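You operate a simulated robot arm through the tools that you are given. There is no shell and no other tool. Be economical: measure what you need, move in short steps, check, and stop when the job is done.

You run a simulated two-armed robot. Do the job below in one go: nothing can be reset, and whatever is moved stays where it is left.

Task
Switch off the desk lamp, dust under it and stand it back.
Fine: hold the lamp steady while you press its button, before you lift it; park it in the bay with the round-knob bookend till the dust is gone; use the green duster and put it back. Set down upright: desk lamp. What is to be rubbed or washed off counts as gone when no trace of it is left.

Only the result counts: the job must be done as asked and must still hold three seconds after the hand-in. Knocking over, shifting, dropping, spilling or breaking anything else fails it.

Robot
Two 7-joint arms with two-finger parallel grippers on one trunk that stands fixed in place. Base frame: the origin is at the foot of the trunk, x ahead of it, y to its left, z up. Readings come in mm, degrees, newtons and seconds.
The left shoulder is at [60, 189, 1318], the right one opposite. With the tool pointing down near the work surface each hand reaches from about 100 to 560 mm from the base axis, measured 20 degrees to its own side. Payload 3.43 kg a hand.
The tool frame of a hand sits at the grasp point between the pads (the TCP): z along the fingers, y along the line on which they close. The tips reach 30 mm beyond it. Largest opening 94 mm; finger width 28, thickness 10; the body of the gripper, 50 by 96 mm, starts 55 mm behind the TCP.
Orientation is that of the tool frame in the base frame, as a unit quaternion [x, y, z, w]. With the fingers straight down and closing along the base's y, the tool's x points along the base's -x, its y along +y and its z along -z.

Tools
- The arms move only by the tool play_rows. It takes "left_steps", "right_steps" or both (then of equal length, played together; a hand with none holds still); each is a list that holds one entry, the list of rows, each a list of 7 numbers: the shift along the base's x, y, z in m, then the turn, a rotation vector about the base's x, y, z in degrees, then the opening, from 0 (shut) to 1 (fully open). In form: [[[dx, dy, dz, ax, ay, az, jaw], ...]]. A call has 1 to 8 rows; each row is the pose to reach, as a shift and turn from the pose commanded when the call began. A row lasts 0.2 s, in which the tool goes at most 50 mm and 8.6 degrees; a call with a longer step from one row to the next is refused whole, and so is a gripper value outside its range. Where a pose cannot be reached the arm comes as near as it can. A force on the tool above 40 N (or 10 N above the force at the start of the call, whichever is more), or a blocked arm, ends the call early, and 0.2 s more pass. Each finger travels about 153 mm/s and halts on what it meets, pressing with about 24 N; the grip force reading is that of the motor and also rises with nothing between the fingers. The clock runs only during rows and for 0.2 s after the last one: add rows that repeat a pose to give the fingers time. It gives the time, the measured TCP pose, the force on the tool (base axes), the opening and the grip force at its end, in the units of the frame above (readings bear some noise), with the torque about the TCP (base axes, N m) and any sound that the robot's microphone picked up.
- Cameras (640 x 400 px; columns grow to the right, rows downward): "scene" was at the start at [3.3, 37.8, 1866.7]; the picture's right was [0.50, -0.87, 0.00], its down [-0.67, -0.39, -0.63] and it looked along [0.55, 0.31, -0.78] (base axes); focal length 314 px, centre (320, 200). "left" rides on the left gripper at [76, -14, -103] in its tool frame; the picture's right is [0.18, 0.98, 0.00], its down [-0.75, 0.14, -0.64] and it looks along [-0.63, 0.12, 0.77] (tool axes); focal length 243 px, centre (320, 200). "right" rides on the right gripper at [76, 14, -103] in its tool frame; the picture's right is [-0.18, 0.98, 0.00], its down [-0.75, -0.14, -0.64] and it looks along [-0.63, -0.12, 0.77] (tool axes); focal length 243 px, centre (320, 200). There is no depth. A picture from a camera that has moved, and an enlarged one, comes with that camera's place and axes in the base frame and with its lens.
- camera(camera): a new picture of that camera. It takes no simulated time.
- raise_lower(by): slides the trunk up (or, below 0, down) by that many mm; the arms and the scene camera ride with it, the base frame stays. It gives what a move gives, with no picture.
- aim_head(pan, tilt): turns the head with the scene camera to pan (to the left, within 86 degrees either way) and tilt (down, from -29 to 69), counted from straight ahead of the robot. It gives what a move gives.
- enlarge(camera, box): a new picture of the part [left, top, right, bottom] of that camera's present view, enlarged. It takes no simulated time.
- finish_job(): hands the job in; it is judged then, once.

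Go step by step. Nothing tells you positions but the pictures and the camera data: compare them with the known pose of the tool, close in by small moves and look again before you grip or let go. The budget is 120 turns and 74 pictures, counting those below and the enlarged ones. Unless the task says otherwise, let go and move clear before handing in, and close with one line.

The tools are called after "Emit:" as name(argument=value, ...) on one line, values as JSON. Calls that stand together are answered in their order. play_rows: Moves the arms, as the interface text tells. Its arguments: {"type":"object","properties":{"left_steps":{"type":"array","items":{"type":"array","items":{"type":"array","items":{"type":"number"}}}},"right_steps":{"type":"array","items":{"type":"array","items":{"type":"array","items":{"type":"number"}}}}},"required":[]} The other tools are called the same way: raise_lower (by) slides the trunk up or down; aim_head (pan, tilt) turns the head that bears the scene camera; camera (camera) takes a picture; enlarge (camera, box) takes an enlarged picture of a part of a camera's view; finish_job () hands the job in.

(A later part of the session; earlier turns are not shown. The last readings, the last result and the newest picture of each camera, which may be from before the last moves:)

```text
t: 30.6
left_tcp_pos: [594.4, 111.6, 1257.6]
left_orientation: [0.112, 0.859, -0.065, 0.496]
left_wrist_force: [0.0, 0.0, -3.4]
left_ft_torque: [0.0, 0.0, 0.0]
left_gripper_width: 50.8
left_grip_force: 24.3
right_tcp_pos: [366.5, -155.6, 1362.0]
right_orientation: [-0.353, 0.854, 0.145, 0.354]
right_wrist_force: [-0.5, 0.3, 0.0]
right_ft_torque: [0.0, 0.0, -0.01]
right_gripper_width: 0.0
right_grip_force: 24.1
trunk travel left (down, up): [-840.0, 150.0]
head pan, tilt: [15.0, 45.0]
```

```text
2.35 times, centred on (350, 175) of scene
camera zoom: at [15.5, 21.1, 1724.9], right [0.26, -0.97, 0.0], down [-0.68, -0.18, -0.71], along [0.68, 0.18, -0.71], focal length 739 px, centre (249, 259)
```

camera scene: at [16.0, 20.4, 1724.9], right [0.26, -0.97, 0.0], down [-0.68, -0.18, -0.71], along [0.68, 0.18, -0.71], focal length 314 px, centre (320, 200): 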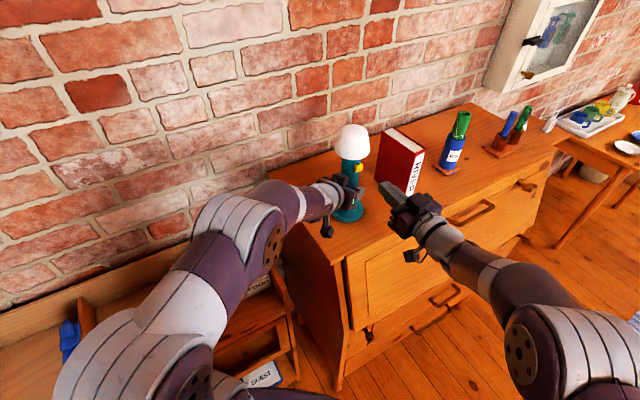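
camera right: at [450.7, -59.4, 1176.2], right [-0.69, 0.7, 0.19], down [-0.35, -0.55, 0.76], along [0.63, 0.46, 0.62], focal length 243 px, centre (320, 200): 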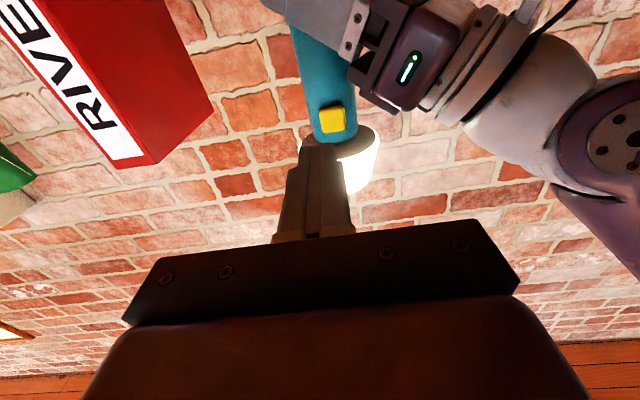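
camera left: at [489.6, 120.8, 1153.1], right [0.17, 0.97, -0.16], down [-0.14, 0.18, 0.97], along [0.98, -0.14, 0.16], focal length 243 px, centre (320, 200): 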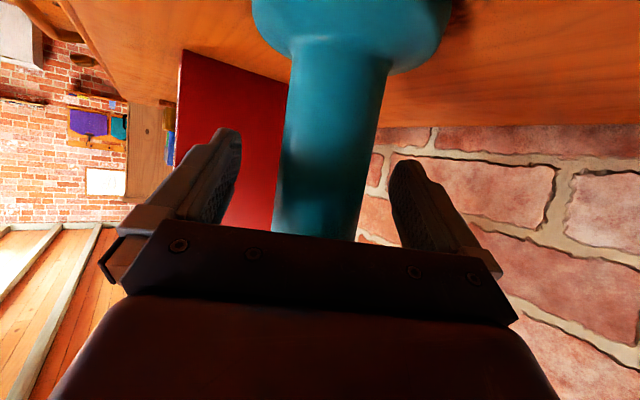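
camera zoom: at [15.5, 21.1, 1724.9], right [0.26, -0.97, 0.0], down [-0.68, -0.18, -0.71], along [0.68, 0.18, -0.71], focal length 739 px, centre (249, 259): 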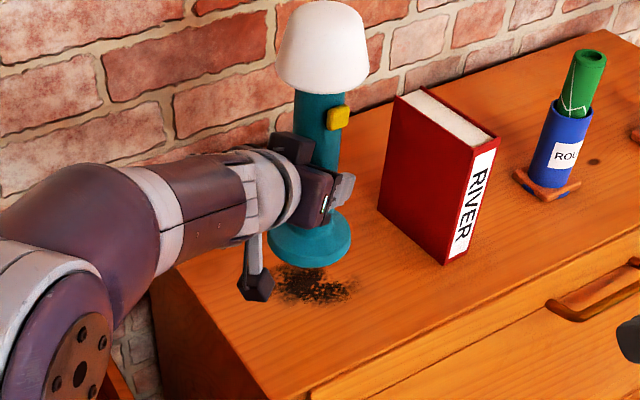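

Dust patch is at about (620, 104). Now I carry the lamp left across in the air, yawing the hand toward the shelf.

Emit:
play_rows(left_steps=[[[-0.021, 0.034, 0.0, 0, 0, 7.5, 0.2], [-0.0425, 0.0675, 0.0, 0, 0, 15, 0.2], [-0.064, 0.101, 0.0, 0, 0, 22.5, 0.2], [-0.085, 0.135, 0.0, 0, 0, 30, 0.2], [-0.106, 0.169, 0.0, 0, 0, 37.5, 0.2], [-0.1275, 0.2025, 0.0, 0, 0, 45, 0.2], [-0.149, 0.236, 0, 0, 0, 52.5, 0.2], [-0.17, 0.27, 0, 0, 0, 60, 0.2]]])

Emit:
play_rows(left_steps=[[[-0.021, 0.034, 0.0, 0, 0, 3, 0.2], [-0.0425, 0.0675, 0.0, 0, 0, 6, 0.2], [-0.064, 0.101, 0.0, 0, 0, 9, 0.2], [-0.085, 0.135, 0.0, 0, 0, 12, 0.2], [-0.106, 0.169, 0.0, 0, 0, 15, 0.2], [-0.1275, 0.2, 0.0, 0, 0, 15, 0.2]]])

Emit:
aim_head(pan=60, tilt=50)

Emit:
camera(camera="scene")

Emit:
camera(camera="left")

```text
t: 32.4
left_tcp_pos: [336.5, 463.0, 1246.8]
left_orientation: [-0.299, 0.814, 0.168, 0.469]
left_wrist_force: [-0.2, 0.4, -4.1]
left_ft_torque: [-0.01, 0.03, 0.01]
left_gripper_width: 50.7
left_grip_force: 24.2
left hand out of reach, approached as far as the arm can: row 2, 3, 4, 5, 6, 7, 8
right_tcp_pos: [365.9, -154.6, 1364.0]
right_orientation: [-0.355, 0.853, 0.146, 0.353]
right_wrist_force: [0.2, -0.2, 1.1]
right_ft_torque: [0.0, 0.01, 0.0]
right_gripper_width: 0.0
right_grip_force: 23.6
trunk travel left (down, up): [-840.0, 150.0]
head pan, tilt: [15.0, 45.0]
```

```text
t: 33.8
left_tcp_pos: [212.6, 664.6, 1244.8]
left_orientation: [-0.403, 0.768, 0.227, 0.443]
left_wrist_force: [0.3, 0.9, -4.0]
left_ft_torque: [-0.01, 0.05, 0.0]
left_gripper_width: 50.9
left_grip_force: 23.6
right_tcp_pos: [365.2, -153.5, 1363.4]
right_orientation: [-0.353, 0.854, 0.145, 0.353]
right_wrist_force: [-1.4, 0.3, -0.5]
right_ft_torque: [-0.03, -0.01, -0.02]
right_gripper_width: 0.1
right_grip_force: 23.6
trunk travel left (down, up): [-840.0, 150.0]
head pan, tilt: [15.0, 45.0]
```

```text
t: 35.0
left_tcp_pos: [212.5, 662.4, 1245.6]
left_orientation: [-0.401, 0.769, 0.226, 0.444]
left_wrist_force: [0.4, 0.0, -4.9]
left_ft_torque: [-0.01, 0.03, -0.01]
left_gripper_width: 50.8
left_grip_force: 23.4
right_tcp_pos: [365.2, -153.5, 1361.7]
right_orientation: [-0.353, 0.854, 0.145, 0.353]
right_wrist_force: [0.2, 1.0, -0.1]
right_ft_torque: [0.02, 0.04, 0.0]
right_gripper_width: 0.0
right_grip_force: 23.7
trunk travel left (down, up): [-840.0, 150.0]
head pan, tilt: [60.0, 50.0]
```

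```text
36 pictures are left
camera scene: at [-24.0, 67.5, 1718.0], right [0.87, -0.5, 0.0], down [-0.38, -0.66, -0.64], along [0.32, 0.56, -0.77], focal length 314 px, centre (320, 200)
```

scene: 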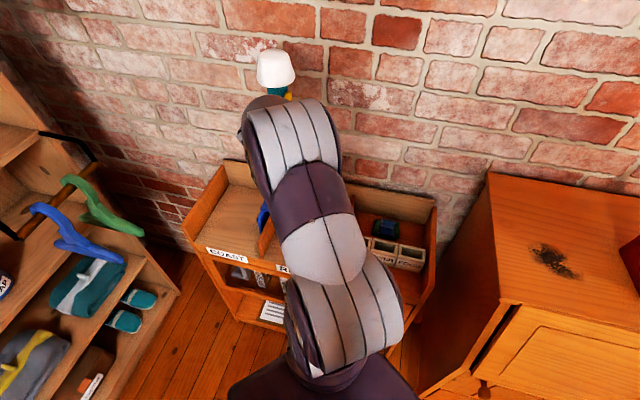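

```text
35 pictures are left
camera left: at [153.0, 549.1, 1230.8], right [-0.86, 0.49, -0.17], down [-0.22, -0.06, 0.97], along [0.46, 0.87, 0.16], focal length 243 px, centre (320, 200)
```

left: 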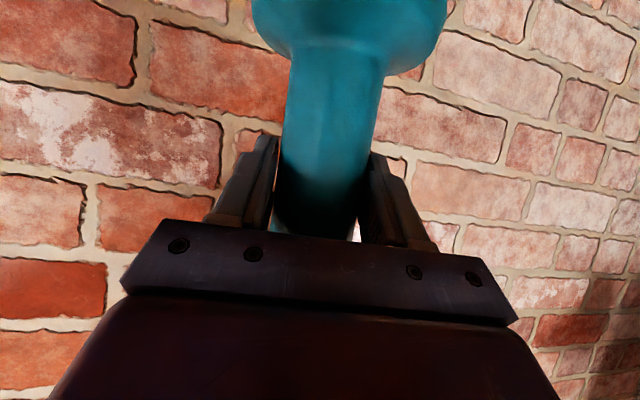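

Lamp is held upright over the shelf. I shift it over the middle bay's centre, lower the trunk, and look.

Emit:
play_rows(left_steps=[[[0.02, -0.007, 0.0, 0, 0, -3, 0.2], [0.04, -0.012, 0.0, 0, 0, -6, 0.2], [0.0475, -0.015, 0.0, 0, 0, -6, 0.2]]])

Emit:
raise_lower(by=-200)

Emit:
aim_head(pan=75, tilt=40)

Emit:
camera(camera="scene")

Emit:
camera(camera="left")

```text
t: 35.8
left_tcp_pos: [261.3, 645.8, 1247.1]
left_orientation: [-0.361, 0.788, 0.204, 0.455]
left_wrist_force: [0.1, 0.1, -4.4]
left_ft_torque: [-0.06, -0.03, -0.01]
left_gripper_width: 50.8
left_grip_force: 23.6
right_tcp_pos: [365.8, -154.0, 1361.9]
right_orientation: [-0.354, 0.854, 0.146, 0.353]
right_wrist_force: [0.7, -0.2, 0.1]
right_ft_torque: [-0.01, -0.01, 0.01]
right_gripper_width: 0.0
right_grip_force: 24.0
trunk travel left (down, up): [-840.0, 150.0]
head pan, tilt: [60.0, 50.0]
```

```text
t: 37.9
left_tcp_pos: [259.4, 647.2, 1046.5]
left_orientation: [-0.361, 0.788, 0.205, 0.455]
left_wrist_force: [0.7, -0.3, -4.6]
left_ft_torque: [0.0, -0.02, -0.05]
left_gripper_width: 50.8
left_grip_force: 24.1
right_tcp_pos: [366.3, -155.1, 1162.2]
right_orientation: [-0.354, 0.854, 0.146, 0.353]
right_wrist_force: [-0.3, 0.2, 0.9]
right_ft_torque: [-0.02, -0.03, -0.01]
right_gripper_width: 0.0
right_grip_force: 23.8
trunk travel left (down, up): [-640.0, 350.0]
head pan, tilt: [60.0, 50.0]
```

```text
t: 38.7
left_tcp_pos: [260.3, 646.6, 1047.8]
left_orientation: [-0.361, 0.788, 0.203, 0.455]
left_wrist_force: [0.1, -0.6, -4.5]
left_ft_torque: [-0.04, 0.06, -0.01]
left_gripper_width: 50.9
left_grip_force: 24.0
right_tcp_pos: [367.0, -154.9, 1163.7]
right_orientation: [-0.354, 0.854, 0.146, 0.353]
right_wrist_force: [-0.1, 0.7, -0.4]
right_ft_torque: [-0.04, -0.02, 0.0]
right_gripper_width: 0.0
right_grip_force: 24.0
trunk travel left (down, up): [-640.0, 350.0]
head pan, tilt: [75.0, 40.0]
```

```text
34 pictures are left
camera scene: at [-40.3, 82.5, 1532.1], right [0.97, -0.26, 0.0], down [-0.17, -0.62, -0.77], along [0.2, 0.74, -0.64], focal length 314 px, centre (320, 200)
```

scene: 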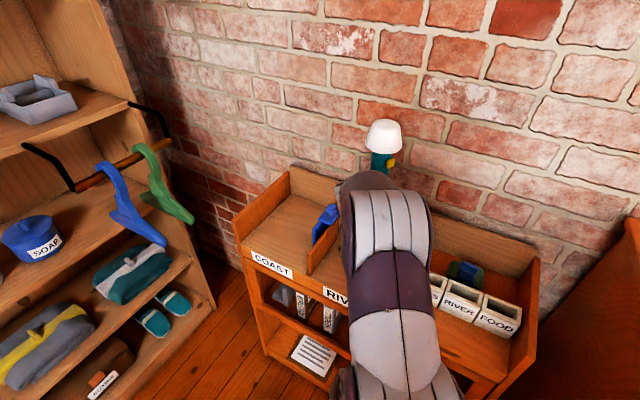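

```text
33 pictures are left
camera left: at [189.4, 540.5, 1031.9], right [-0.8, 0.57, -0.17], down [-0.23, -0.04, 0.97], along [0.55, 0.82, 0.16], focal length 243 px, centre (320, 200)
```

left: 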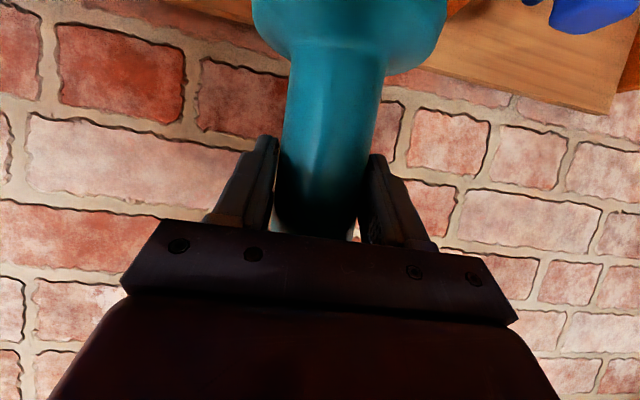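

The lamp hangs over the middle bay (lateral centre good). I lower it with the arm toward the floor of the bay.

Emit:
play_rows(left_steps=[[[0, 0, -0.025, 0, 0, 0, 0.2], [0, 0, -0.05, 0, 0, 0, 0.2], [0, 0, -0.075, 0, 0, 0, 0.2], [0, 0, -0.09, 0, 0, 0, 0.2]]])

Emit:
camera(camera="left")

```text
t: 39.7
left_tcp_pos: [260.0, 647.1, 956.7]
left_orientation: [-0.362, 0.787, 0.205, 0.455]
left_wrist_force: [0.0, -0.1, -4.9]
left_ft_torque: [0.01, 0.01, 0.02]
left_gripper_width: 51.0
left_grip_force: 23.4
right_tcp_pos: [365.7, -154.3, 1163.6]
right_orientation: [-0.353, 0.854, 0.146, 0.353]
right_wrist_force: [-0.9, 0.9, 0.6]
right_ft_torque: [-0.01, 0.01, -0.01]
right_gripper_width: 0.0
right_grip_force: 24.4
trunk travel left (down, up): [-640.0, 350.0]
head pan, tilt: [75.0, 40.0]
```

```text
32 pictures are left
camera left: at [189.0, 540.0, 941.8], right [-0.8, 0.57, -0.17], down [-0.23, -0.04, 0.97], along [0.55, 0.82, 0.16], focal length 243 px, centre (320, 200)
```

left: 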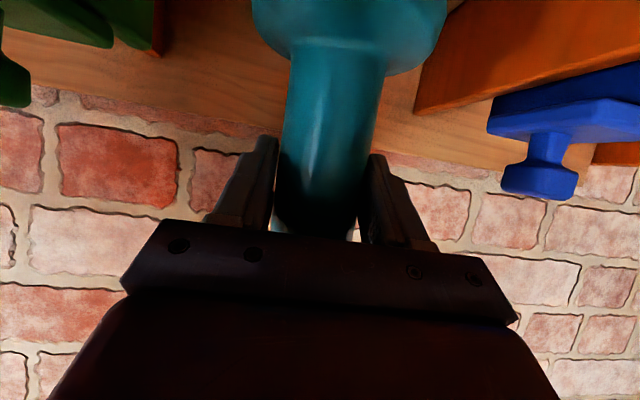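

Divider is ~50 mm to one side, the green round-knob bookend ~80 mm to the other: good. Lower slowly to contact.

Emit:
play_rows(left_steps=[[[0, 0, -0.008, 0, 0, 0, 0.2], [0, 0, -0.015, 0, 0, 0, 0.2], [0, 0, -0.02, 0, 0, 0, 0.2]]])

Emit:
play_rows(left_steps=[[[0, 0, -0.004, 0, 0, 0, 0.2], [0, 0, -0.008, 0, 0, 0, 0.2]]])

```text
t: 40.5
left_tcp_pos: [260.1, 648.3, 935.9]
left_orientation: [-0.361, 0.788, 0.204, 0.455]
left_wrist_force: [0.7, 0.4, -4.1]
left_ft_torque: [-0.04, 0.0, 0.01]
left_gripper_width: 50.8
left_grip_force: 24.2
right_tcp_pos: [366.0, -153.8, 1163.0]
right_orientation: [-0.354, 0.854, 0.146, 0.353]
right_wrist_force: [0.4, 0.5, 0.4]
right_ft_torque: [0.0, 0.0, -0.02]
right_gripper_width: 0.2
right_grip_force: 24.5
trunk travel left (down, up): [-640.0, 350.0]
head pan, tilt: [75.0, 40.0]
```

```text
t: 41.1
left_tcp_pos: [260.7, 647.0, 928.7]
left_orientation: [-0.362, 0.788, 0.204, 0.455]
left_wrist_force: [0.5, 0.6, -4.2]
left_ft_torque: [-0.02, 0.02, -0.01]
left_gripper_width: 50.6
left_grip_force: 23.8
right_tcp_pos: [367.7, -153.9, 1163.0]
right_orientation: [-0.353, 0.854, 0.145, 0.353]
right_wrist_force: [-0.1, -0.4, -0.1]
right_ft_torque: [0.01, 0.01, -0.01]
right_gripper_width: 0.0
right_grip_force: 24.4
trunk travel left (down, up): [-640.0, 350.0]
head pan, tilt: [75.0, 40.0]
```

Emit:
play_rows(left_steps=[[[0, 0, -0.003, 0, 0, 0, 0.2], [0, 0, -0.006, 0, 0, 0, 0.2]]])

Emit:
play_rows(left_steps=[[[0, 0, -0.003, 0, 0, 0, 0.2], [0, 0, -0.006, 0, 0, 0, 0.2]]])

Emit:
camera(camera="left")

```text
t: 41.7
left_tcp_pos: [261.0, 645.8, 922.3]
left_orientation: [-0.361, 0.788, 0.204, 0.455]
left_wrist_force: [0.2, 0.4, -3.6]
left_ft_torque: [-0.03, 0.01, 0.02]
left_gripper_width: 50.4
left_grip_force: 23.6
right_tcp_pos: [365.0, -153.7, 1161.9]
right_orientation: [-0.354, 0.854, 0.146, 0.352]
right_wrist_force: [-0.7, -0.1, 0.3]
right_ft_torque: [0.0, 0.01, 0.02]
right_gripper_width: 0.0
right_grip_force: 24.2
trunk travel left (down, up): [-640.0, 350.0]
head pan, tilt: [75.0, 40.0]
```

```text
t: 42.3
left_tcp_pos: [262.1, 647.3, 916.1]
left_orientation: [-0.361, 0.788, 0.204, 0.455]
left_wrist_force: [-0.3, 0.0, -4.1]
left_ft_torque: [-0.04, 0.02, -0.02]
left_gripper_width: 50.8
left_grip_force: 23.8
right_tcp_pos: [367.5, -155.0, 1163.3]
right_orientation: [-0.354, 0.854, 0.146, 0.353]
right_wrist_force: [-0.5, 0.1, -0.4]
right_ft_torque: [0.03, -0.02, -0.02]
right_gripper_width: 0.0
right_grip_force: 24.2
trunk travel left (down, up): [-640.0, 350.0]
head pan, tilt: [75.0, 40.0]
```

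```text
31 pictures are left
camera left: at [190.0, 540.2, 901.9], right [-0.8, 0.57, -0.17], down [-0.23, -0.04, 0.97], along [0.55, 0.82, 0.16], focal length 243 px, centre (320, 200)
```

left: 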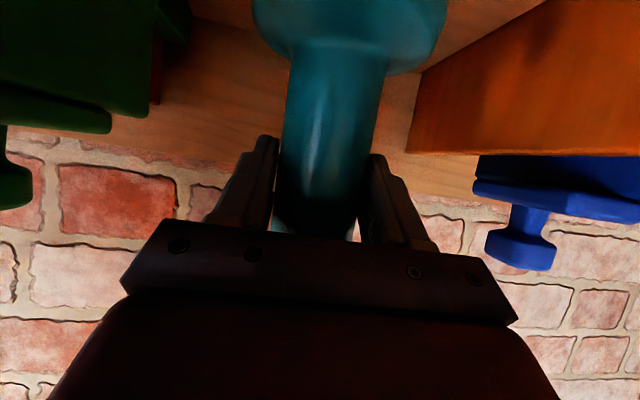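

Floor corner now seen at ~z 810; lamp bottom ~820. Continue gently.

Emit:
play_rows(left_steps=[[[0, 0, -0.003, 0, 0, 0, 0.2], [0, 0, -0.006, 0, 0, 0, 0.2]]])

Emit:
play_rows(left_steps=[[[0, 0, -0.002, 0, 0, 0, 0.2], [0, 0, -0.004, 0, 0, 0, 0.2]]])

Emit:
play_rows(left_steps=[[[0, 0, -0.002, 0, 0, 0, 0.2], [0, 0, -0.004, 0, 0, 0, 0.2]]])

```text
t: 42.9
left_tcp_pos: [261.3, 646.7, 909.8]
left_orientation: [-0.362, 0.788, 0.204, 0.454]
left_wrist_force: [-0.3, 0.6, -3.7]
left_ft_torque: [-0.04, 0.03, 0.0]
left_gripper_width: 50.6
left_grip_force: 23.9
right_tcp_pos: [365.9, -154.8, 1164.1]
right_orientation: [-0.355, 0.853, 0.147, 0.353]
right_wrist_force: [0.0, -1.3, 0.6]
right_ft_torque: [0.0, -0.02, 0.02]
right_gripper_width: 0.1
right_grip_force: 24.1
trunk travel left (down, up): [-640.0, 350.0]
head pan, tilt: [75.0, 40.0]
```

```text
t: 43.5
left_tcp_pos: [261.2, 646.2, 906.6]
left_orientation: [-0.361, 0.788, 0.204, 0.455]
left_wrist_force: [-0.4, 0.4, -4.1]
left_ft_torque: [-0.02, 0.01, -0.02]
left_gripper_width: 50.9
left_grip_force: 24.0
right_tcp_pos: [365.0, -154.6, 1162.8]
right_orientation: [-0.354, 0.854, 0.146, 0.353]
right_wrist_force: [-1.0, 0.2, -0.5]
right_ft_torque: [0.0, 0.02, -0.02]
right_gripper_width: 0.1
right_grip_force: 24.1
trunk travel left (down, up): [-640.0, 350.0]
head pan, tilt: [75.0, 40.0]
```

```text
t: 44.1
left_tcp_pos: [260.8, 646.7, 903.3]
left_orientation: [-0.362, 0.787, 0.205, 0.455]
left_wrist_force: [0.3, -0.2, -4.1]
left_ft_torque: [-0.06, 0.0, 0.04]
left_gripper_width: 50.8
left_grip_force: 23.9
right_tcp_pos: [366.4, -153.9, 1162.7]
right_orientation: [-0.353, 0.854, 0.146, 0.353]
right_wrist_force: [0.0, 0.3, 0.6]
right_ft_torque: [-0.01, -0.03, -0.02]
right_gripper_width: 0.0
right_grip_force: 23.6
trunk travel left (down, up): [-640.0, 350.0]
head pan, tilt: [75.0, 40.0]
```

Emit:
play_rows(left_steps=[[[0, 0, -0.002, 0, 0, 0, 0.2], [0, 0, -0.004, 0, 0, 0, 0.2]]])

Emit:
play_rows(left_steps=[[[0, 0, -0.002, 0, 0, 0, 0.2], [0, 0, -0.004, 0, 0, 0, 0.2]]])

Emit:
play_rows(left_steps=[[[0, 0, -0.002, 0, 0, 0, 0.2], [0, 0, -0.004, 0, 0, 0, 0.2]]])

Emit:
camera(camera="left")

```text
t: 44.7
left_tcp_pos: [260.9, 647.6, 898.1]
left_orientation: [-0.361, 0.788, 0.204, 0.455]
left_wrist_force: [-0.4, -0.4, -4.0]
left_ft_torque: [-0.03, 0.01, 0.0]
left_gripper_width: 50.6
left_grip_force: 23.7
right_tcp_pos: [366.0, -153.7, 1162.0]
right_orientation: [-0.353, 0.854, 0.145, 0.353]
right_wrist_force: [-0.1, -0.4, -0.4]
right_ft_torque: [-0.03, -0.02, 0.0]
right_gripper_width: 0.0
right_grip_force: 24.2
trunk travel left (down, up): [-640.0, 350.0]
head pan, tilt: [75.0, 40.0]
```

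```text
t: 45.3
left_tcp_pos: [260.7, 648.1, 894.0]
left_orientation: [-0.361, 0.788, 0.203, 0.455]
left_wrist_force: [0.9, 0.3, -3.8]
left_ft_torque: [-0.02, 0.02, 0.01]
left_gripper_width: 50.7
left_grip_force: 24.1
right_tcp_pos: [365.5, -154.0, 1162.6]
right_orientation: [-0.353, 0.854, 0.146, 0.354]
right_wrist_force: [-0.9, -0.1, 0.7]
right_ft_torque: [0.01, 0.0, -0.01]
right_gripper_width: 0.0
right_grip_force: 23.9
trunk travel left (down, up): [-640.0, 350.0]
head pan, tilt: [75.0, 40.0]
```

```text
t: 45.9
left_tcp_pos: [260.6, 646.8, 891.1]
left_orientation: [-0.36, 0.789, 0.203, 0.455]
left_wrist_force: [-0.3, -0.5, -4.4]
left_ft_torque: [0.0, 0.06, 0.04]
left_gripper_width: 50.8
left_grip_force: 24.3
right_tcp_pos: [366.1, -153.9, 1162.0]
right_orientation: [-0.354, 0.854, 0.146, 0.352]
right_wrist_force: [0.8, -0.5, 0.2]
right_ft_torque: [-0.01, 0.01, -0.03]
right_gripper_width: 0.0
right_grip_force: 24.5
trunk travel left (down, up): [-640.0, 350.0]
head pan, tilt: [75.0, 40.0]
```

```text
30 pictures are left
camera left: at [189.7, 539.9, 876.7], right [-0.8, 0.57, -0.17], down [-0.23, -0.04, 0.97], along [0.55, 0.82, 0.16], focal length 243 px, centre (320, 200)
```

left: 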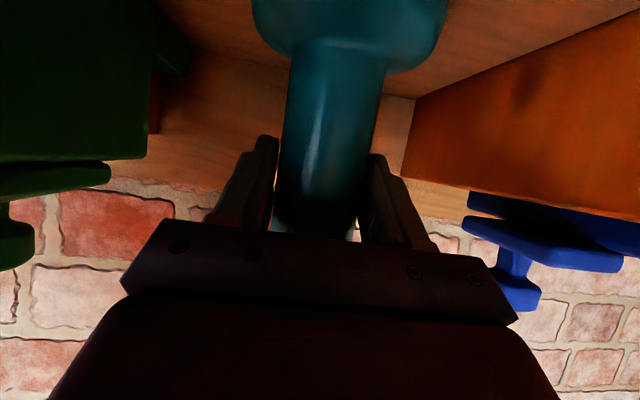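

Parallax puts the floor at about z 788; continue a few more mm.

Emit:
play_rows(left_steps=[[[0, 0, -0.002, 0, 0, 0, 0.2], [0, 0, -0.004, 0, 0, 0, 0.2]]])

Emit:
play_rows(left_steps=[[[0, 0, -0.002, 0, 0, 0, 0.2], [0, 0, -0.003, 0, 0, 0, 0.2]]])

Emit:
play_rows(left_steps=[[[0, 0, -0.002, 0, 0, 0, 0.2], [0, 0, -0.003, 0, 0, 0, 0.2]]])

```text
t: 46.5
left_tcp_pos: [260.8, 645.9, 888.2]
left_orientation: [-0.36, 0.787, 0.205, 0.457]
left_wrist_force: [1.0, 0.2, 2.2]
left_ft_torque: [0.19, 0.11, -0.03]
left_gripper_width: 50.7
left_grip_force: 24.2
right_tcp_pos: [366.2, -155.0, 1162.1]
right_orientation: [-0.354, 0.854, 0.147, 0.352]
right_wrist_force: [0.1, -0.4, 0.0]
right_ft_torque: [0.01, -0.02, -0.01]
right_gripper_width: 0.0
right_grip_force: 24.1
trunk travel left (down, up): [-640.0, 350.0]
head pan, tilt: [75.0, 40.0]
```

```text
t: 47.1
left_tcp_pos: [261.6, 646.2, 887.5]
left_orientation: [-0.359, 0.786, 0.207, 0.459]
left_wrist_force: [3.1, 2.2, 20.2]
left_ft_torque: [-0.03, 0.06, 0.04]
left_gripper_width: 51.1
left_grip_force: 24.1
right_tcp_pos: [366.5, -157.5, 1161.9]
right_orientation: [-0.352, 0.854, 0.146, 0.354]
right_wrist_force: [0.0, -0.2, 0.6]
right_ft_torque: [-0.02, 0.0, -0.01]
right_gripper_width: 0.0
right_grip_force: 23.9
trunk travel left (down, up): [-640.0, 350.0]
head pan, tilt: [75.0, 40.0]
```

```text
t: 47.7
left_tcp_pos: [258.4, 643.8, 881.7]
left_orientation: [-0.36, 0.788, 0.204, 0.456]
left_wrist_force: [-2.5, -2.8, 15.8]
left_ft_torque: [-0.01, -0.01, -0.03]
left_gripper_width: 50.5
left_grip_force: 24.3
right_tcp_pos: [364.2, -157.4, 1162.5]
right_orientation: [-0.353, 0.853, 0.146, 0.354]
right_wrist_force: [1.1, -0.2, 0.6]
right_ft_torque: [-0.01, 0.01, 0.0]
right_gripper_width: 0.1
right_grip_force: 23.8
trunk travel left (down, up): [-640.0, 350.0]
head pan, tilt: [75.0, 40.0]
```

Contact made (floor z ≈ 792); I relieve the push, then open the fingers.

Emit:
play_rows(left_steps=[[[0, 0, 0.003, 0, 0, 0, 0.2], [0, 0, 0.003, 0, 0, 0, 0.55], [0, 0, 0.003, 0, 0, 0, 0.8], [0, 0, 0.003, 0, 0, 0, 1], [0, 0, 0.003, 0, 0, 0, 1]]])

Emit:
camera(camera="left")

```text
t: 48.9
left_tcp_pos: [260.9, 645.5, 883.6]
left_orientation: [-0.361, 0.788, 0.204, 0.455]
left_wrist_force: [-0.4, -0.8, 0.0]
left_ft_torque: [-0.05, 0.03, 0.02]
left_gripper_width: 94.0
left_grip_force: 0.0
right_tcp_pos: [366.1, -155.4, 1161.9]
right_orientation: [-0.354, 0.854, 0.146, 0.352]
right_wrist_force: [0.0, 0.5, 0.0]
right_ft_torque: [0.0, 0.01, 0.01]
right_gripper_width: 0.0
right_grip_force: 24.8
trunk travel left (down, up): [-640.0, 350.0]
head pan, tilt: [75.0, 40.0]
```

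```text
29 pictures are left
camera left: at [189.7, 539.6, 869.2], right [-0.8, 0.57, -0.17], down [-0.23, -0.04, 0.97], along [0.55, 0.82, 0.16], focal length 243 px, centre (320, 200)
```

left: 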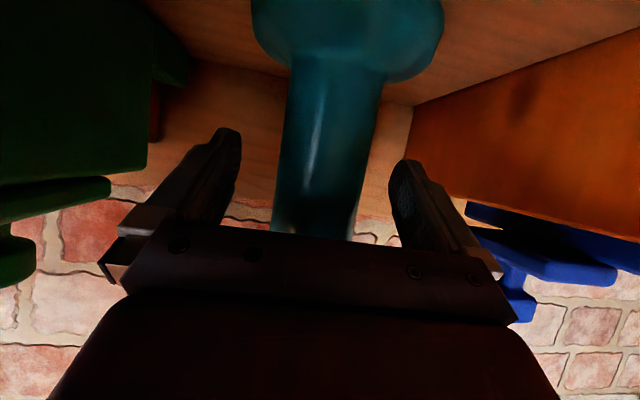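

The lamp stands upright in the bay. I retreat straight back along the tool axis.

Emit:
play_rows(left_steps=[[[-0.017, -0.02, 0.007, 0, 0, 0, 1], [-0.04, -0.046, 0.015, 0, 0, 0, 1], [-0.065, -0.075, 0.025, 0, 0, 0, 1], [-0.09, -0.103, 0.055, 0, 0, 0, 1], [-0.1, -0.115, 0.095, 0, 0, 0, 1], [-0.1, -0.115, 0.14, 0, 0, 0, 1]]])

Emit:
camera(camera="left")

```text
t: 50.3
left_tcp_pos: [159.4, 530.1, 1023.7]
left_orientation: [-0.362, 0.788, 0.204, 0.455]
left_wrist_force: [0.5, 0.0, 0.4]
left_ft_torque: [-0.01, 0.03, 0.02]
left_gripper_width: 94.0
left_grip_force: 0.0
right_tcp_pos: [366.5, -156.6, 1161.3]
right_orientation: [-0.353, 0.854, 0.146, 0.353]
right_wrist_force: [-0.2, -0.5, 0.2]
right_ft_torque: [-0.03, -0.01, -0.01]
right_gripper_width: 0.2
right_grip_force: 24.0
trunk travel left (down, up): [-640.0, 350.0]
head pan, tilt: [75.0, 40.0]
```

```text
28 pictures are left
camera left: at [87.4, 424.5, 1009.2], right [-0.8, 0.57, -0.17], down [-0.23, -0.04, 0.97], along [0.55, 0.82, 0.16], focal length 243 px, centre (320, 200)
```

left: 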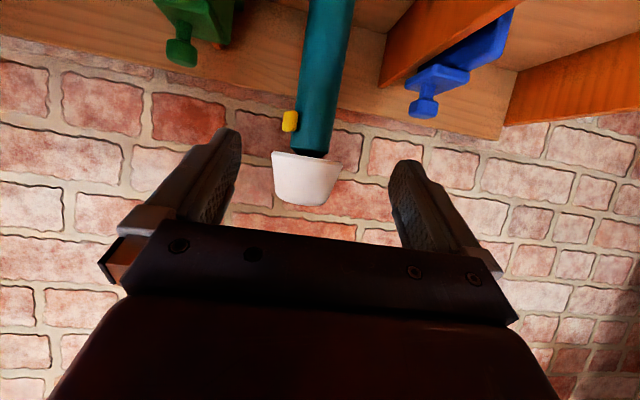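

Lamp parked. The duster's grip roll is at about (495, 495, 830), its long axis along the shelf. I swing the left hand round to above it with a 25° pitch, closing along the shelf direction.

Emit:
play_rows(left_steps=[[[0.02, -0.03, 0.01, -4.3, 4.0, -0.6, 1], [0.05, -0.06, 0.02, -8.5, 8.0, -1.3, 1], [0.08, -0.085, 0.026, -12.8, 12.0, -1.9, 1], [0.11, -0.105, 0.026, -17, 16, -2.5, 1], [0.14, -0.12, 0.026, -21.3, 19.9, -3.2, 1], [0.17, -0.13, 0.026, -25.6, 23.9, -3.8, 1]]])

Emit:
play_rows(left_steps=[[[0.033, 0.019, -0.01, 0, 0, 0, 1], [0.066, 0.038, -0.02, 0, 0, 0, 1], [0.099, 0.057, -0.03, 0, 0, 0, 1], [0.125, 0.07, -0.04, 0, 0, 0, 1]]])

Emit:
camera(camera="left")

```text
t: 51.7
left_tcp_pos: [331.7, 397.3, 1050.1]
left_orientation: [-0.375, 0.902, 0.081, 0.199]
left_wrist_force: [0.9, -0.1, -0.1]
left_ft_torque: [-0.01, 0.0, 0.01]
left_gripper_width: 94.0
left_grip_force: 0.1
left hand out of reach, approached as far as the arm can: row 4, 5
right_tcp_pos: [368.0, -154.8, 1161.9]
right_orientation: [-0.354, 0.854, 0.146, 0.352]
right_wrist_force: [0.8, -0.9, -0.2]
right_ft_torque: [0.03, 0.01, -0.01]
right_gripper_width: 0.0
right_grip_force: 24.2
trunk travel left (down, up): [-640.0, 350.0]
head pan, tilt: [75.0, 40.0]
```

```text
t: 52.7
left_tcp_pos: [454.5, 472.3, 1008.7]
left_orientation: [-0.377, 0.901, 0.081, 0.198]
left_wrist_force: [0.0, 0.1, 0.0]
left_ft_torque: [-0.01, 0.0, 0.0]
left_gripper_width: 94.0
left_grip_force: 0.1
right_tcp_pos: [368.1, -154.6, 1160.8]
right_orientation: [-0.354, 0.854, 0.146, 0.352]
right_wrist_force: [0.1, -0.3, 0.0]
right_ft_torque: [0.0, -0.01, 0.0]
right_gripper_width: 0.0
right_grip_force: 23.9
trunk travel left (down, up): [-640.0, 350.0]
head pan, tilt: [75.0, 40.0]
```

```text
27 pictures are left
camera left: at [386.4, 381.5, 1068.5], right [-0.82, 0.57, -0.08], down [0.19, 0.4, 0.9], along [0.55, 0.72, -0.43], focal length 243 px, centre (320, 200)
```

left: 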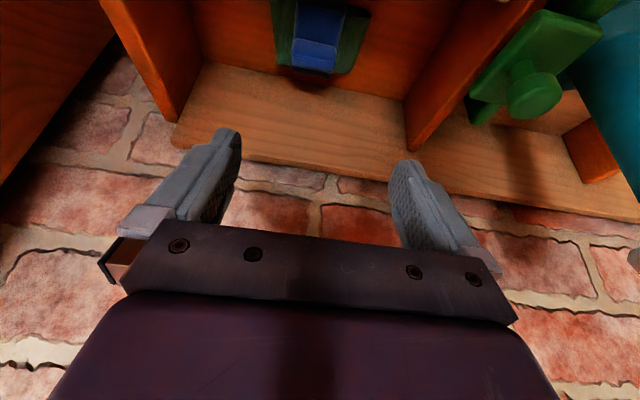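

The duster roll is at about (498, 496). I descend to a pre-grasp 60 mm short along the tool axis and look.

Emit:
play_rows(left_steps=[[[0.005, 0.0, -0.03, 0, 0, 0, 1], [0.01, 0.0, -0.06, 0, 0, 0, 1], [0.015, 0.0, -0.09, 0, 0, 0, 1], [0.02, 0.0, -0.11, 0, 0, 0, 1]]])

Emit:
camera(camera="left")

```text
t: 53.7
left_tcp_pos: [475.9, 471.5, 898.6]
left_orientation: [-0.377, 0.901, 0.08, 0.199]
left_wrist_force: [-0.8, -1.0, 0.2]
left_ft_torque: [-0.02, 0.01, 0.01]
left_gripper_width: 94.2
left_grip_force: 0.0
right_tcp_pos: [366.4, -155.3, 1162.1]
right_orientation: [-0.353, 0.854, 0.146, 0.353]
right_wrist_force: [0.5, 0.5, -0.5]
right_ft_torque: [-0.03, 0.0, -0.03]
right_gripper_width: 0.2
right_grip_force: 23.8
trunk travel left (down, up): [-640.0, 350.0]
head pan, tilt: [75.0, 40.0]
```

```text
26 pictures are left
camera left: at [407.3, 381.2, 959.4], right [-0.82, 0.57, -0.08], down [0.19, 0.4, 0.9], along [0.55, 0.72, -0.43], focal length 243 px, centre (320, 200)
```

left: 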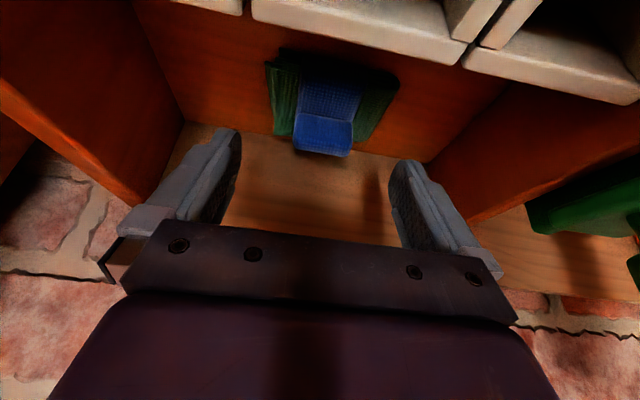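

Triangulated roll top at (496, 493, 838). I descend along the tool axis onto it with open fingers.

Emit:
play_rows(left_steps=[[[0.005, 0.0055, -0.018, 0, 0, 0, 1], [0.01, 0.011, -0.035, 0, 0, 0, 1], [0.0135, 0.015, -0.046, 0, 0, 0, 1]]])

Emit:
camera(camera="left")

```text
t: 54.5
left_tcp_pos: [489.2, 486.5, 856.0]
left_orientation: [-0.376, 0.901, 0.081, 0.203]
left_wrist_force: [-3.4, -3.6, 17.8]
left_ft_torque: [0.58, 0.77, 0.15]
left_gripper_width: 93.7
left_grip_force: 0.2
right_tcp_pos: [363.7, -156.4, 1163.8]
right_orientation: [-0.354, 0.853, 0.147, 0.354]
right_wrist_force: [0.3, 0.1, 0.1]
right_ft_torque: [0.0, 0.01, 0.02]
right_gripper_width: 0.0
right_grip_force: 23.8
trunk travel left (down, up): [-640.0, 350.0]
head pan, tilt: [75.0, 40.0]
```

```text
25 pictures are left
camera left: at [419.9, 394.9, 915.9], right [-0.81, 0.57, -0.08], down [0.18, 0.39, 0.9], along [0.55, 0.72, -0.42], focal length 243 px, centre (320, 200)
```

left: 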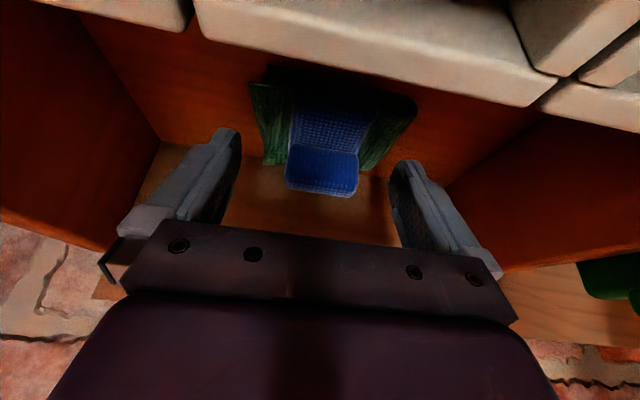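

A finger tip on the divider side touches something (force up ~18 N). I raise 8 mm and look closely.

Emit:
play_rows(left_steps=[[[0, 0, 0.004, 0, 0, 0, 1], [-0.002, -0.002, 0.01, 0, 0, 0, 0.75], [-0.002, -0.002, 0.01, 0, 0, 0, 0.75]]])

Emit:
enlarge(camera="left", box=[200, 60, 480, 240])

```text
t: 55.3
left_tcp_pos: [486.6, 484.1, 862.2]
left_orientation: [-0.377, 0.901, 0.08, 0.199]
left_wrist_force: [-0.1, 0.9, -0.9]
left_ft_torque: [0.0, 0.0, -0.01]
left_gripper_width: 70.5
left_grip_force: 0.0
right_tcp_pos: [365.7, -155.6, 1162.4]
right_orientation: [-0.354, 0.854, 0.147, 0.352]
right_wrist_force: [0.4, 0.2, 0.5]
right_ft_torque: [0.0, 0.0, -0.05]
right_gripper_width: 0.1
right_grip_force: 23.8
trunk travel left (down, up): [-640.0, 350.0]
head pan, tilt: [75.0, 40.0]
```

```text
2.22 times, centred on (340, 150) of left
camera zoom: at [418.7, 393.6, 923.1], right [-0.82, 0.57, -0.08], down [0.19, 0.4, 0.9], along [0.55, 0.72, -0.43], focal length 539 px, centre (276, 311)
```

zoom: 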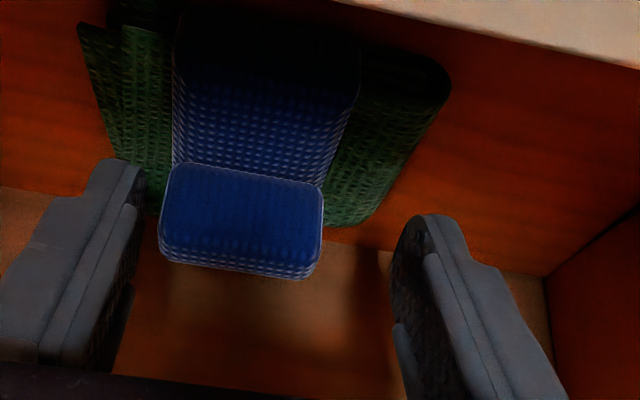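

The roll is ~11 mm off toward +r from my jaw centre. I shift, and lower gently with a narrower opening until touching the cloth.

Emit:
play_rows(left_steps=[[[0.008, -0.008, 0, 0, 0, 0, 0.75], [0.01, -0.006, -0.004, 0, 0, 0, 0.75], [0.01, -0.006, -0.008, 0, 0, 0, 0.75]]])

Emit:
play_rows(left_steps=[[[0.001, 0.001, -0.003, 0, 0, 0, 0.75], [0.0015, 0.0015, -0.005, 0, 0, 0, 0.75]]])

Emit:
enlarge(camera="left", box=[200, 60, 480, 240])

```text
t: 56.1
left_tcp_pos: [496.6, 477.6, 856.3]
left_orientation: [-0.376, 0.901, 0.081, 0.2]
left_wrist_force: [-0.5, 0.2, 0.7]
left_ft_torque: [0.0, 0.04, -0.02]
left_gripper_width: 70.5
left_grip_force: 0.5
right_tcp_pos: [366.0, -156.4, 1163.3]
right_orientation: [-0.354, 0.854, 0.146, 0.353]
right_wrist_force: [-0.2, 0.4, 0.3]
right_ft_torque: [0.01, -0.05, -0.01]
right_gripper_width: 0.1
right_grip_force: 24.0
trunk travel left (down, up): [-640.0, 350.0]
head pan, tilt: [75.0, 40.0]
```

```text
t: 56.7
left_tcp_pos: [497.8, 478.4, 856.1]
left_orientation: [-0.376, 0.9, 0.082, 0.203]
left_wrist_force: [-7.2, -8.1, 26.1]
left_ft_torque: [0.24, 0.68, 0.18]
left_gripper_width: 70.4
left_grip_force: 0.1
right_tcp_pos: [363.0, -157.6, 1163.7]
right_orientation: [-0.353, 0.853, 0.147, 0.354]
right_wrist_force: [0.4, 0.4, -0.5]
right_ft_torque: [0.01, 0.02, -0.07]
right_gripper_width: 0.0
right_grip_force: 23.6
trunk travel left (down, up): [-640.0, 350.0]
head pan, tilt: [75.0, 40.0]
```

```text
2.22 times, centred on (340, 150) of left
camera zoom: at [428.7, 387.2, 915.6], right [-0.81, 0.57, -0.09], down [0.18, 0.39, 0.9], along [0.55, 0.72, -0.42], focal length 539 px, centre (276, 311)
```

zoom: 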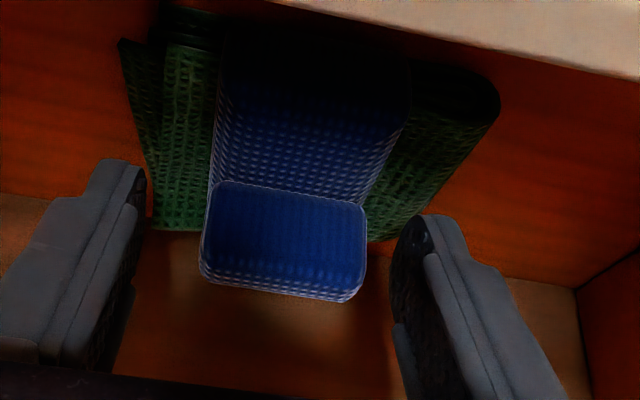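

The fingertips rest on the cloth top (z ≈ 829) either side of the roll. I ease up slightly and close on the roll's ends.

Emit:
play_rows(left_steps=[[[0, 0, 0.007, 0, 0, 0, 0.75], [0, 0, 0.007, 0, 0, 0, 0.5], [0, 0, 0.007, 0, 0, 0, 0.3], [0, 0, 0.007, 0, 0, 0, 0.1], [0, 0, 0.007, 0, 0, 0, 0.1]]])

Emit:
enlarge(camera="left", box=[200, 60, 480, 240])

```text
t: 57.9
left_tcp_pos: [499.1, 480.0, 857.6]
left_orientation: [-0.376, 0.901, 0.08, 0.198]
left_wrist_force: [0.0, -0.3, -0.2]
left_ft_torque: [-0.04, 0.02, -0.01]
left_gripper_width: 42.9
left_grip_force: 24.2
right_tcp_pos: [366.7, -154.3, 1163.2]
right_orientation: [-0.354, 0.854, 0.146, 0.352]
right_wrist_force: [-0.2, -0.2, 0.1]
right_ft_torque: [0.05, 0.02, 0.01]
right_gripper_width: 0.2
right_grip_force: 24.0
trunk travel left (down, up): [-640.0, 350.0]
head pan, tilt: [75.0, 40.0]
```

```text
2.22 times, centred on (340, 150) of left
camera zoom: at [430.4, 389.4, 918.4], right [-0.82, 0.57, -0.08], down [0.19, 0.4, 0.9], along [0.55, 0.72, -0.43], focal length 539 px, centre (276, 311)
```

zoom: 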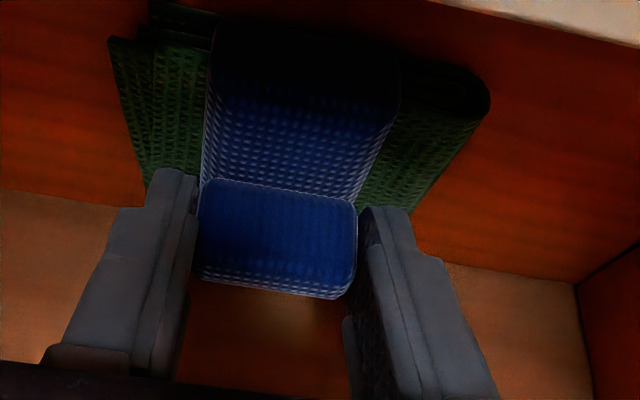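

Gripped (42.9 mm). Lift straight up and check.

Emit:
play_rows(left_steps=[[[0, 0, 0.02, 0, 0, 0, 0.1], [0, 0, 0.05, 0, 0, 0, 0.1], [0, 0, 0.085, 0, 0, 0, 0.1], [0, 0, 0.12, 0, 0, 0, 0.1]]])

Emit:
raise_lower(by=300)

Emit:
camera(camera="left")

```text
t: 58.9
left_tcp_pos: [498.2, 479.5, 978.2]
left_orientation: [-0.377, 0.901, 0.08, 0.199]
left_wrist_force: [-0.3, -0.4, -1.4]
left_ft_torque: [-0.03, -0.01, 0.0]
left_gripper_width: 43.0
left_grip_force: 24.0
right_tcp_pos: [365.6, -155.2, 1162.7]
right_orientation: [-0.354, 0.854, 0.146, 0.353]
right_wrist_force: [-0.6, -0.1, 0.2]
right_ft_torque: [0.0, 0.02, -0.02]
right_gripper_width: 0.0
right_grip_force: 24.0
trunk travel left (down, up): [-640.0, 350.0]
head pan, tilt: [75.0, 40.0]
```

```text
t: 61.9
left_tcp_pos: [498.8, 480.1, 1277.3]
left_orientation: [-0.377, 0.901, 0.081, 0.198]
left_wrist_force: [0.4, 0.6, -0.1]
left_ft_torque: [-0.02, 0.03, 0.01]
left_gripper_width: 43.1
left_grip_force: 24.0
right_tcp_pos: [366.2, -154.3, 1463.5]
right_orientation: [-0.353, 0.854, 0.146, 0.352]
right_wrist_force: [-0.3, 0.5, -0.4]
right_ft_torque: [0.03, -0.02, 0.02]
right_gripper_width: 0.0
right_grip_force: 24.0
trunk travel left (down, up): [-940.0, 50.0]
head pan, tilt: [75.0, 40.0]
```

```text
21 pictures are left
camera left: at [430.7, 388.9, 1337.7], right [-0.82, 0.57, -0.08], down [0.19, 0.4, 0.9], along [0.55, 0.72, -0.43], focal length 243 px, centre (320, 200)
```

left: 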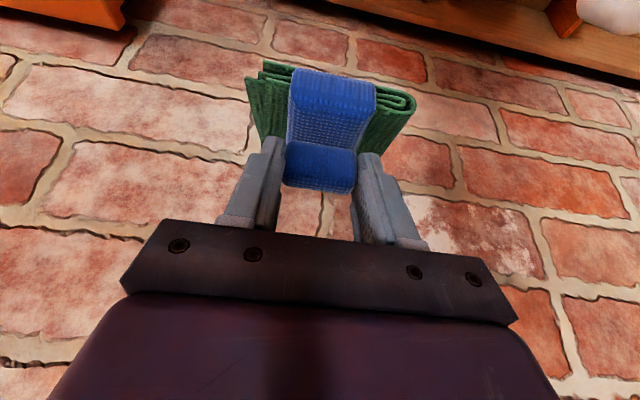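

Duster held well. I carry it over the dust patch at height, yawing to about −5°.

Emit:
play_rows(left_steps=[[[0.0, -0.0425, 0.0, 0, 0, -6.25, 0.1], [0.0, -0.085, 0.0, 0, 0, -12.5, 0.1], [0.005, -0.1275, 0.0, 0, 0, -18.75, 0.1], [0.015, -0.17, 0, 0, 0, -25, 0.1], [0.03, -0.2125, 0, 0, 0, -31.25, 0.1], [0.05, -0.255, -0.01, 0, 0, -37.5, 0.1], [0.07, -0.2975, -0.02, 0, 0, -43.75, 0.1], [0.09, -0.34, -0.03, 0, 0, -50, 0.1]]])

Emit:
aim_head(pan=15, tilt=45)

Emit:
camera(camera="scene")

```text
t: 63.7
left_tcp_pos: [590.5, 138.7, 1247.6]
left_orientation: [0.041, 0.976, -0.012, 0.214]
left_wrist_force: [-0.1, -0.4, -1.8]
left_ft_torque: [-0.01, 0.06, 0.02]
left_gripper_width: 43.4
left_grip_force: 23.7
right_tcp_pos: [366.9, -155.3, 1462.4]
right_orientation: [-0.353, 0.854, 0.147, 0.353]
right_wrist_force: [0.5, 0.4, 0.5]
right_ft_torque: [0.01, 0.02, 0.0]
right_gripper_width: 0.0
right_grip_force: 23.9
trunk travel left (down, up): [-940.0, 50.0]
head pan, tilt: [75.0, 40.0]
```

```text
t: 65.0
left_tcp_pos: [588.5, 139.1, 1247.2]
left_orientation: [0.039, 0.976, -0.011, 0.215]
left_wrist_force: [0.7, 0.9, -1.7]
left_ft_torque: [0.0, 0.02, -0.01]
left_gripper_width: 43.6
left_grip_force: 23.7
right_tcp_pos: [366.8, -155.7, 1462.6]
right_orientation: [-0.354, 0.854, 0.147, 0.353]
right_wrist_force: [0.7, 0.3, -0.2]
right_ft_torque: [-0.03, 0.03, -0.02]
right_gripper_width: 0.0
right_grip_force: 23.8
trunk travel left (down, up): [-940.0, 50.0]
head pan, tilt: [15.0, 45.0]
```

```text
20 pictures are left
camera scene: at [16.3, 20.6, 1824.9], right [0.26, -0.97, 0.0], down [-0.68, -0.18, -0.71], along [0.68, 0.18, -0.71], focal length 314 px, centre (320, 200)
```

scene: 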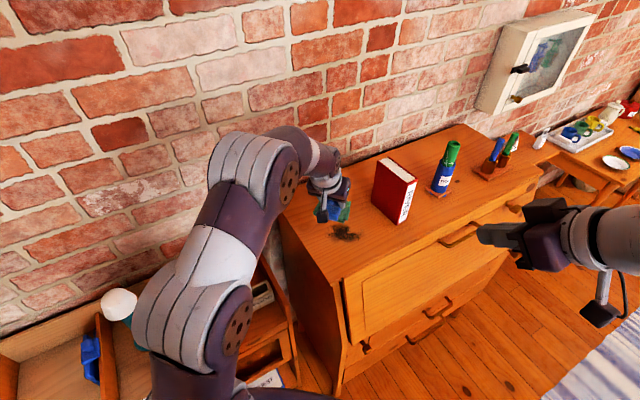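

The dust is at ~(622, 105). I go down to just above the desk, then make contact gently.

Emit:
play_rows(left_steps=[[[0.01, -0.012, -0.03, 0, 0, 0, 0.1], [0.018, -0.024, -0.06, 0, 0, 0, 0.1], [0.023, -0.034, -0.085, 0, 0, 0, 0.1], [0.023, -0.034, -0.1, 0, 0, 0, 0.1]]])

Emit:
play_rows(left_steps=[[[0, 0, -0.004, 0, 0, 0, 0.1], [0, 0, -0.008, 0, 0, 0, 0.1]]])

Emit:
enlarge(camera="scene", box=[260, 150, 440, 280])

```text
t: 66.0
left_tcp_pos: [611.3, 104.8, 1146.0]
left_orientation: [0.039, 0.976, -0.011, 0.214]
left_wrist_force: [0.7, -0.4, -1.7]
left_ft_torque: [0.02, 0.02, 0.03]
left_gripper_width: 43.1
left_grip_force: 23.8
right_tcp_pos: [366.5, -154.7, 1462.5]
right_orientation: [-0.354, 0.854, 0.146, 0.353]
right_wrist_force: [0.2, 0.5, 0.6]
right_ft_torque: [0.02, 0.0, 0.02]
right_gripper_width: 0.0
right_grip_force: 23.9
trunk travel left (down, up): [-940.0, 50.0]
head pan, tilt: [15.0, 45.0]
```

```text
t: 66.6
left_tcp_pos: [611.6, 104.8, 1142.1]
left_orientation: [0.039, 0.975, -0.012, 0.217]
left_wrist_force: [-0.9, 1.1, 9.4]
left_ft_torque: [0.2, 0.26, -0.05]
left_gripper_width: 43.2
left_grip_force: 23.8
right_tcp_pos: [365.0, -155.8, 1463.5]
right_orientation: [-0.353, 0.854, 0.145, 0.353]
right_wrist_force: [-0.4, -0.1, -0.1]
right_ft_torque: [0.03, -0.01, 0.0]
right_gripper_width: 0.0
right_grip_force: 23.7
trunk travel left (down, up): [-940.0, 50.0]
head pan, tilt: [15.0, 45.0]
```

```text
3.08 times, centred on (350, 215) of scene
camera zoom: at [14.1, 20.9, 1825.1], right [0.26, -0.97, 0.0], down [-0.68, -0.18, -0.71], along [0.68, 0.18, -0.71], focal length 966 px, centre (228, 154)
```

zoom: 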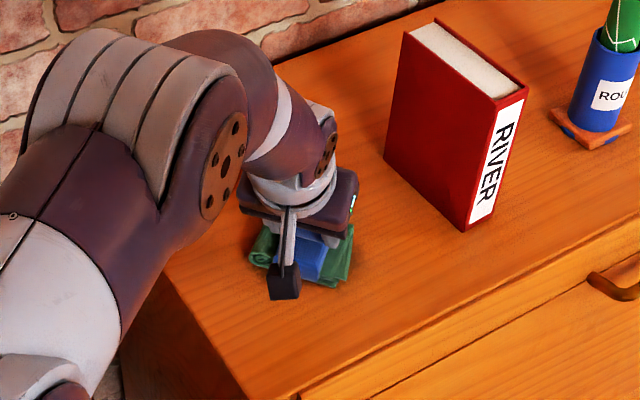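

In contact (~10 N) over the dust. Now wiping strokes.

Emit:
play_rows(left_steps=[[[0.02, 0, 0, 0, 0, 0, 0.1], [0.04, 0, 0, 0, 0, 0, 0.1], [0.04, 0.025, 0, 0, 0, 0, 0.1], [0.01, 0.025, 0, 0, 0, 0, 0.1], [-0.02, 0.025, 0, 0, 0, 0, 0.1], [-0.04, 0.025, 0, 0, 0, 0, 0.1], [-0.04, 0.0, 0, 0, 0, 0, 0.1], [-0.01, 0.0, 0, 0, 0, 0, 0.1]]])

Emit:
play_rows(left_steps=[[[0.02, 0, 0, 0, 0, 0, 0.1], [0.045, 0, 0, 0, 0, 0, 0.1], [0.045, -0.03, 0, 0, 0, 0, 0.1], [0.015, -0.03, 0, 0, 0, 0, 0.1], [-0.015, -0.03, 0, 0, 0, 0, 0.1], [-0.03, -0.03, 0, 0, 0, 0, 0.1], [-0.03, 0.0, 0, 0, 0, 0, 0.1], [0.01, 0.0, 0, 0, 0, 0, 0.1]]])

```text
t: 68.4
left_tcp_pos: [601.5, 102.5, 1141.8]
left_orientation: [0.04, 0.976, -0.011, 0.215]
left_wrist_force: [-8.1, -0.2, 16.7]
left_ft_torque: [-0.16, -0.18, -0.07]
left_gripper_width: 43.0
left_grip_force: 24.1
right_tcp_pos: [364.8, -156.8, 1461.5]
right_orientation: [-0.353, 0.854, 0.147, 0.353]
right_wrist_force: [0.4, -0.8, 0.0]
right_ft_torque: [0.01, 0.03, 0.04]
right_gripper_width: 0.0
right_grip_force: 24.0
trunk travel left (down, up): [-940.0, 50.0]
head pan, tilt: [15.0, 45.0]
```

```text
t: 70.2
left_tcp_pos: [604.6, 108.7, 1140.4]
left_orientation: [0.039, 0.976, -0.011, 0.216]
left_wrist_force: [-17.3, -0.1, 35.7]
left_ft_torque: [0.26, 0.79, 0.11]
left_gripper_width: 43.3
left_grip_force: 24.0
right_tcp_pos: [360.7, -154.2, 1465.4]
right_orientation: [-0.355, 0.853, 0.145, 0.354]
right_wrist_force: [0.5, 0.6, -0.3]
right_ft_torque: [0.01, 0.01, 0.0]
right_gripper_width: 0.0
right_grip_force: 24.4
trunk travel left (down, up): [-940.0, 50.0]
head pan, tilt: [15.0, 45.0]
```

Force rose to ~36 N, so I lift and look at the patch.

Emit:
play_rows(left_steps=[[[0, 0, 0.02, 0, 0, 0, 0.1], [-0.02, 0.03, 0.06, 0, 0, 0, 0.1], [-0.04, 0.07, 0.09, 0, 0, 0, 0.1], [-0.04, 0.11, 0.11, 0, 0, 0, 0.1]]])

Emit:
enlarge(camera="scene", box=[260, 150, 440, 280])

```text
refused: row 2 steps farther than a row can; nothing moved
```

```text
3.08 times, centred on (350, 215) of scene
camera zoom: at [7.5, 21.8, 1825.3], right [0.26, -0.97, 0.0], down [-0.68, -0.18, -0.71], along [0.69, 0.18, -0.7], focal length 966 px, centre (228, 154)
```

zoom: 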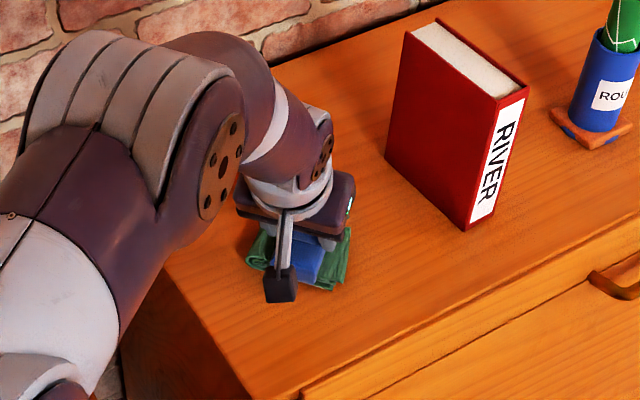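

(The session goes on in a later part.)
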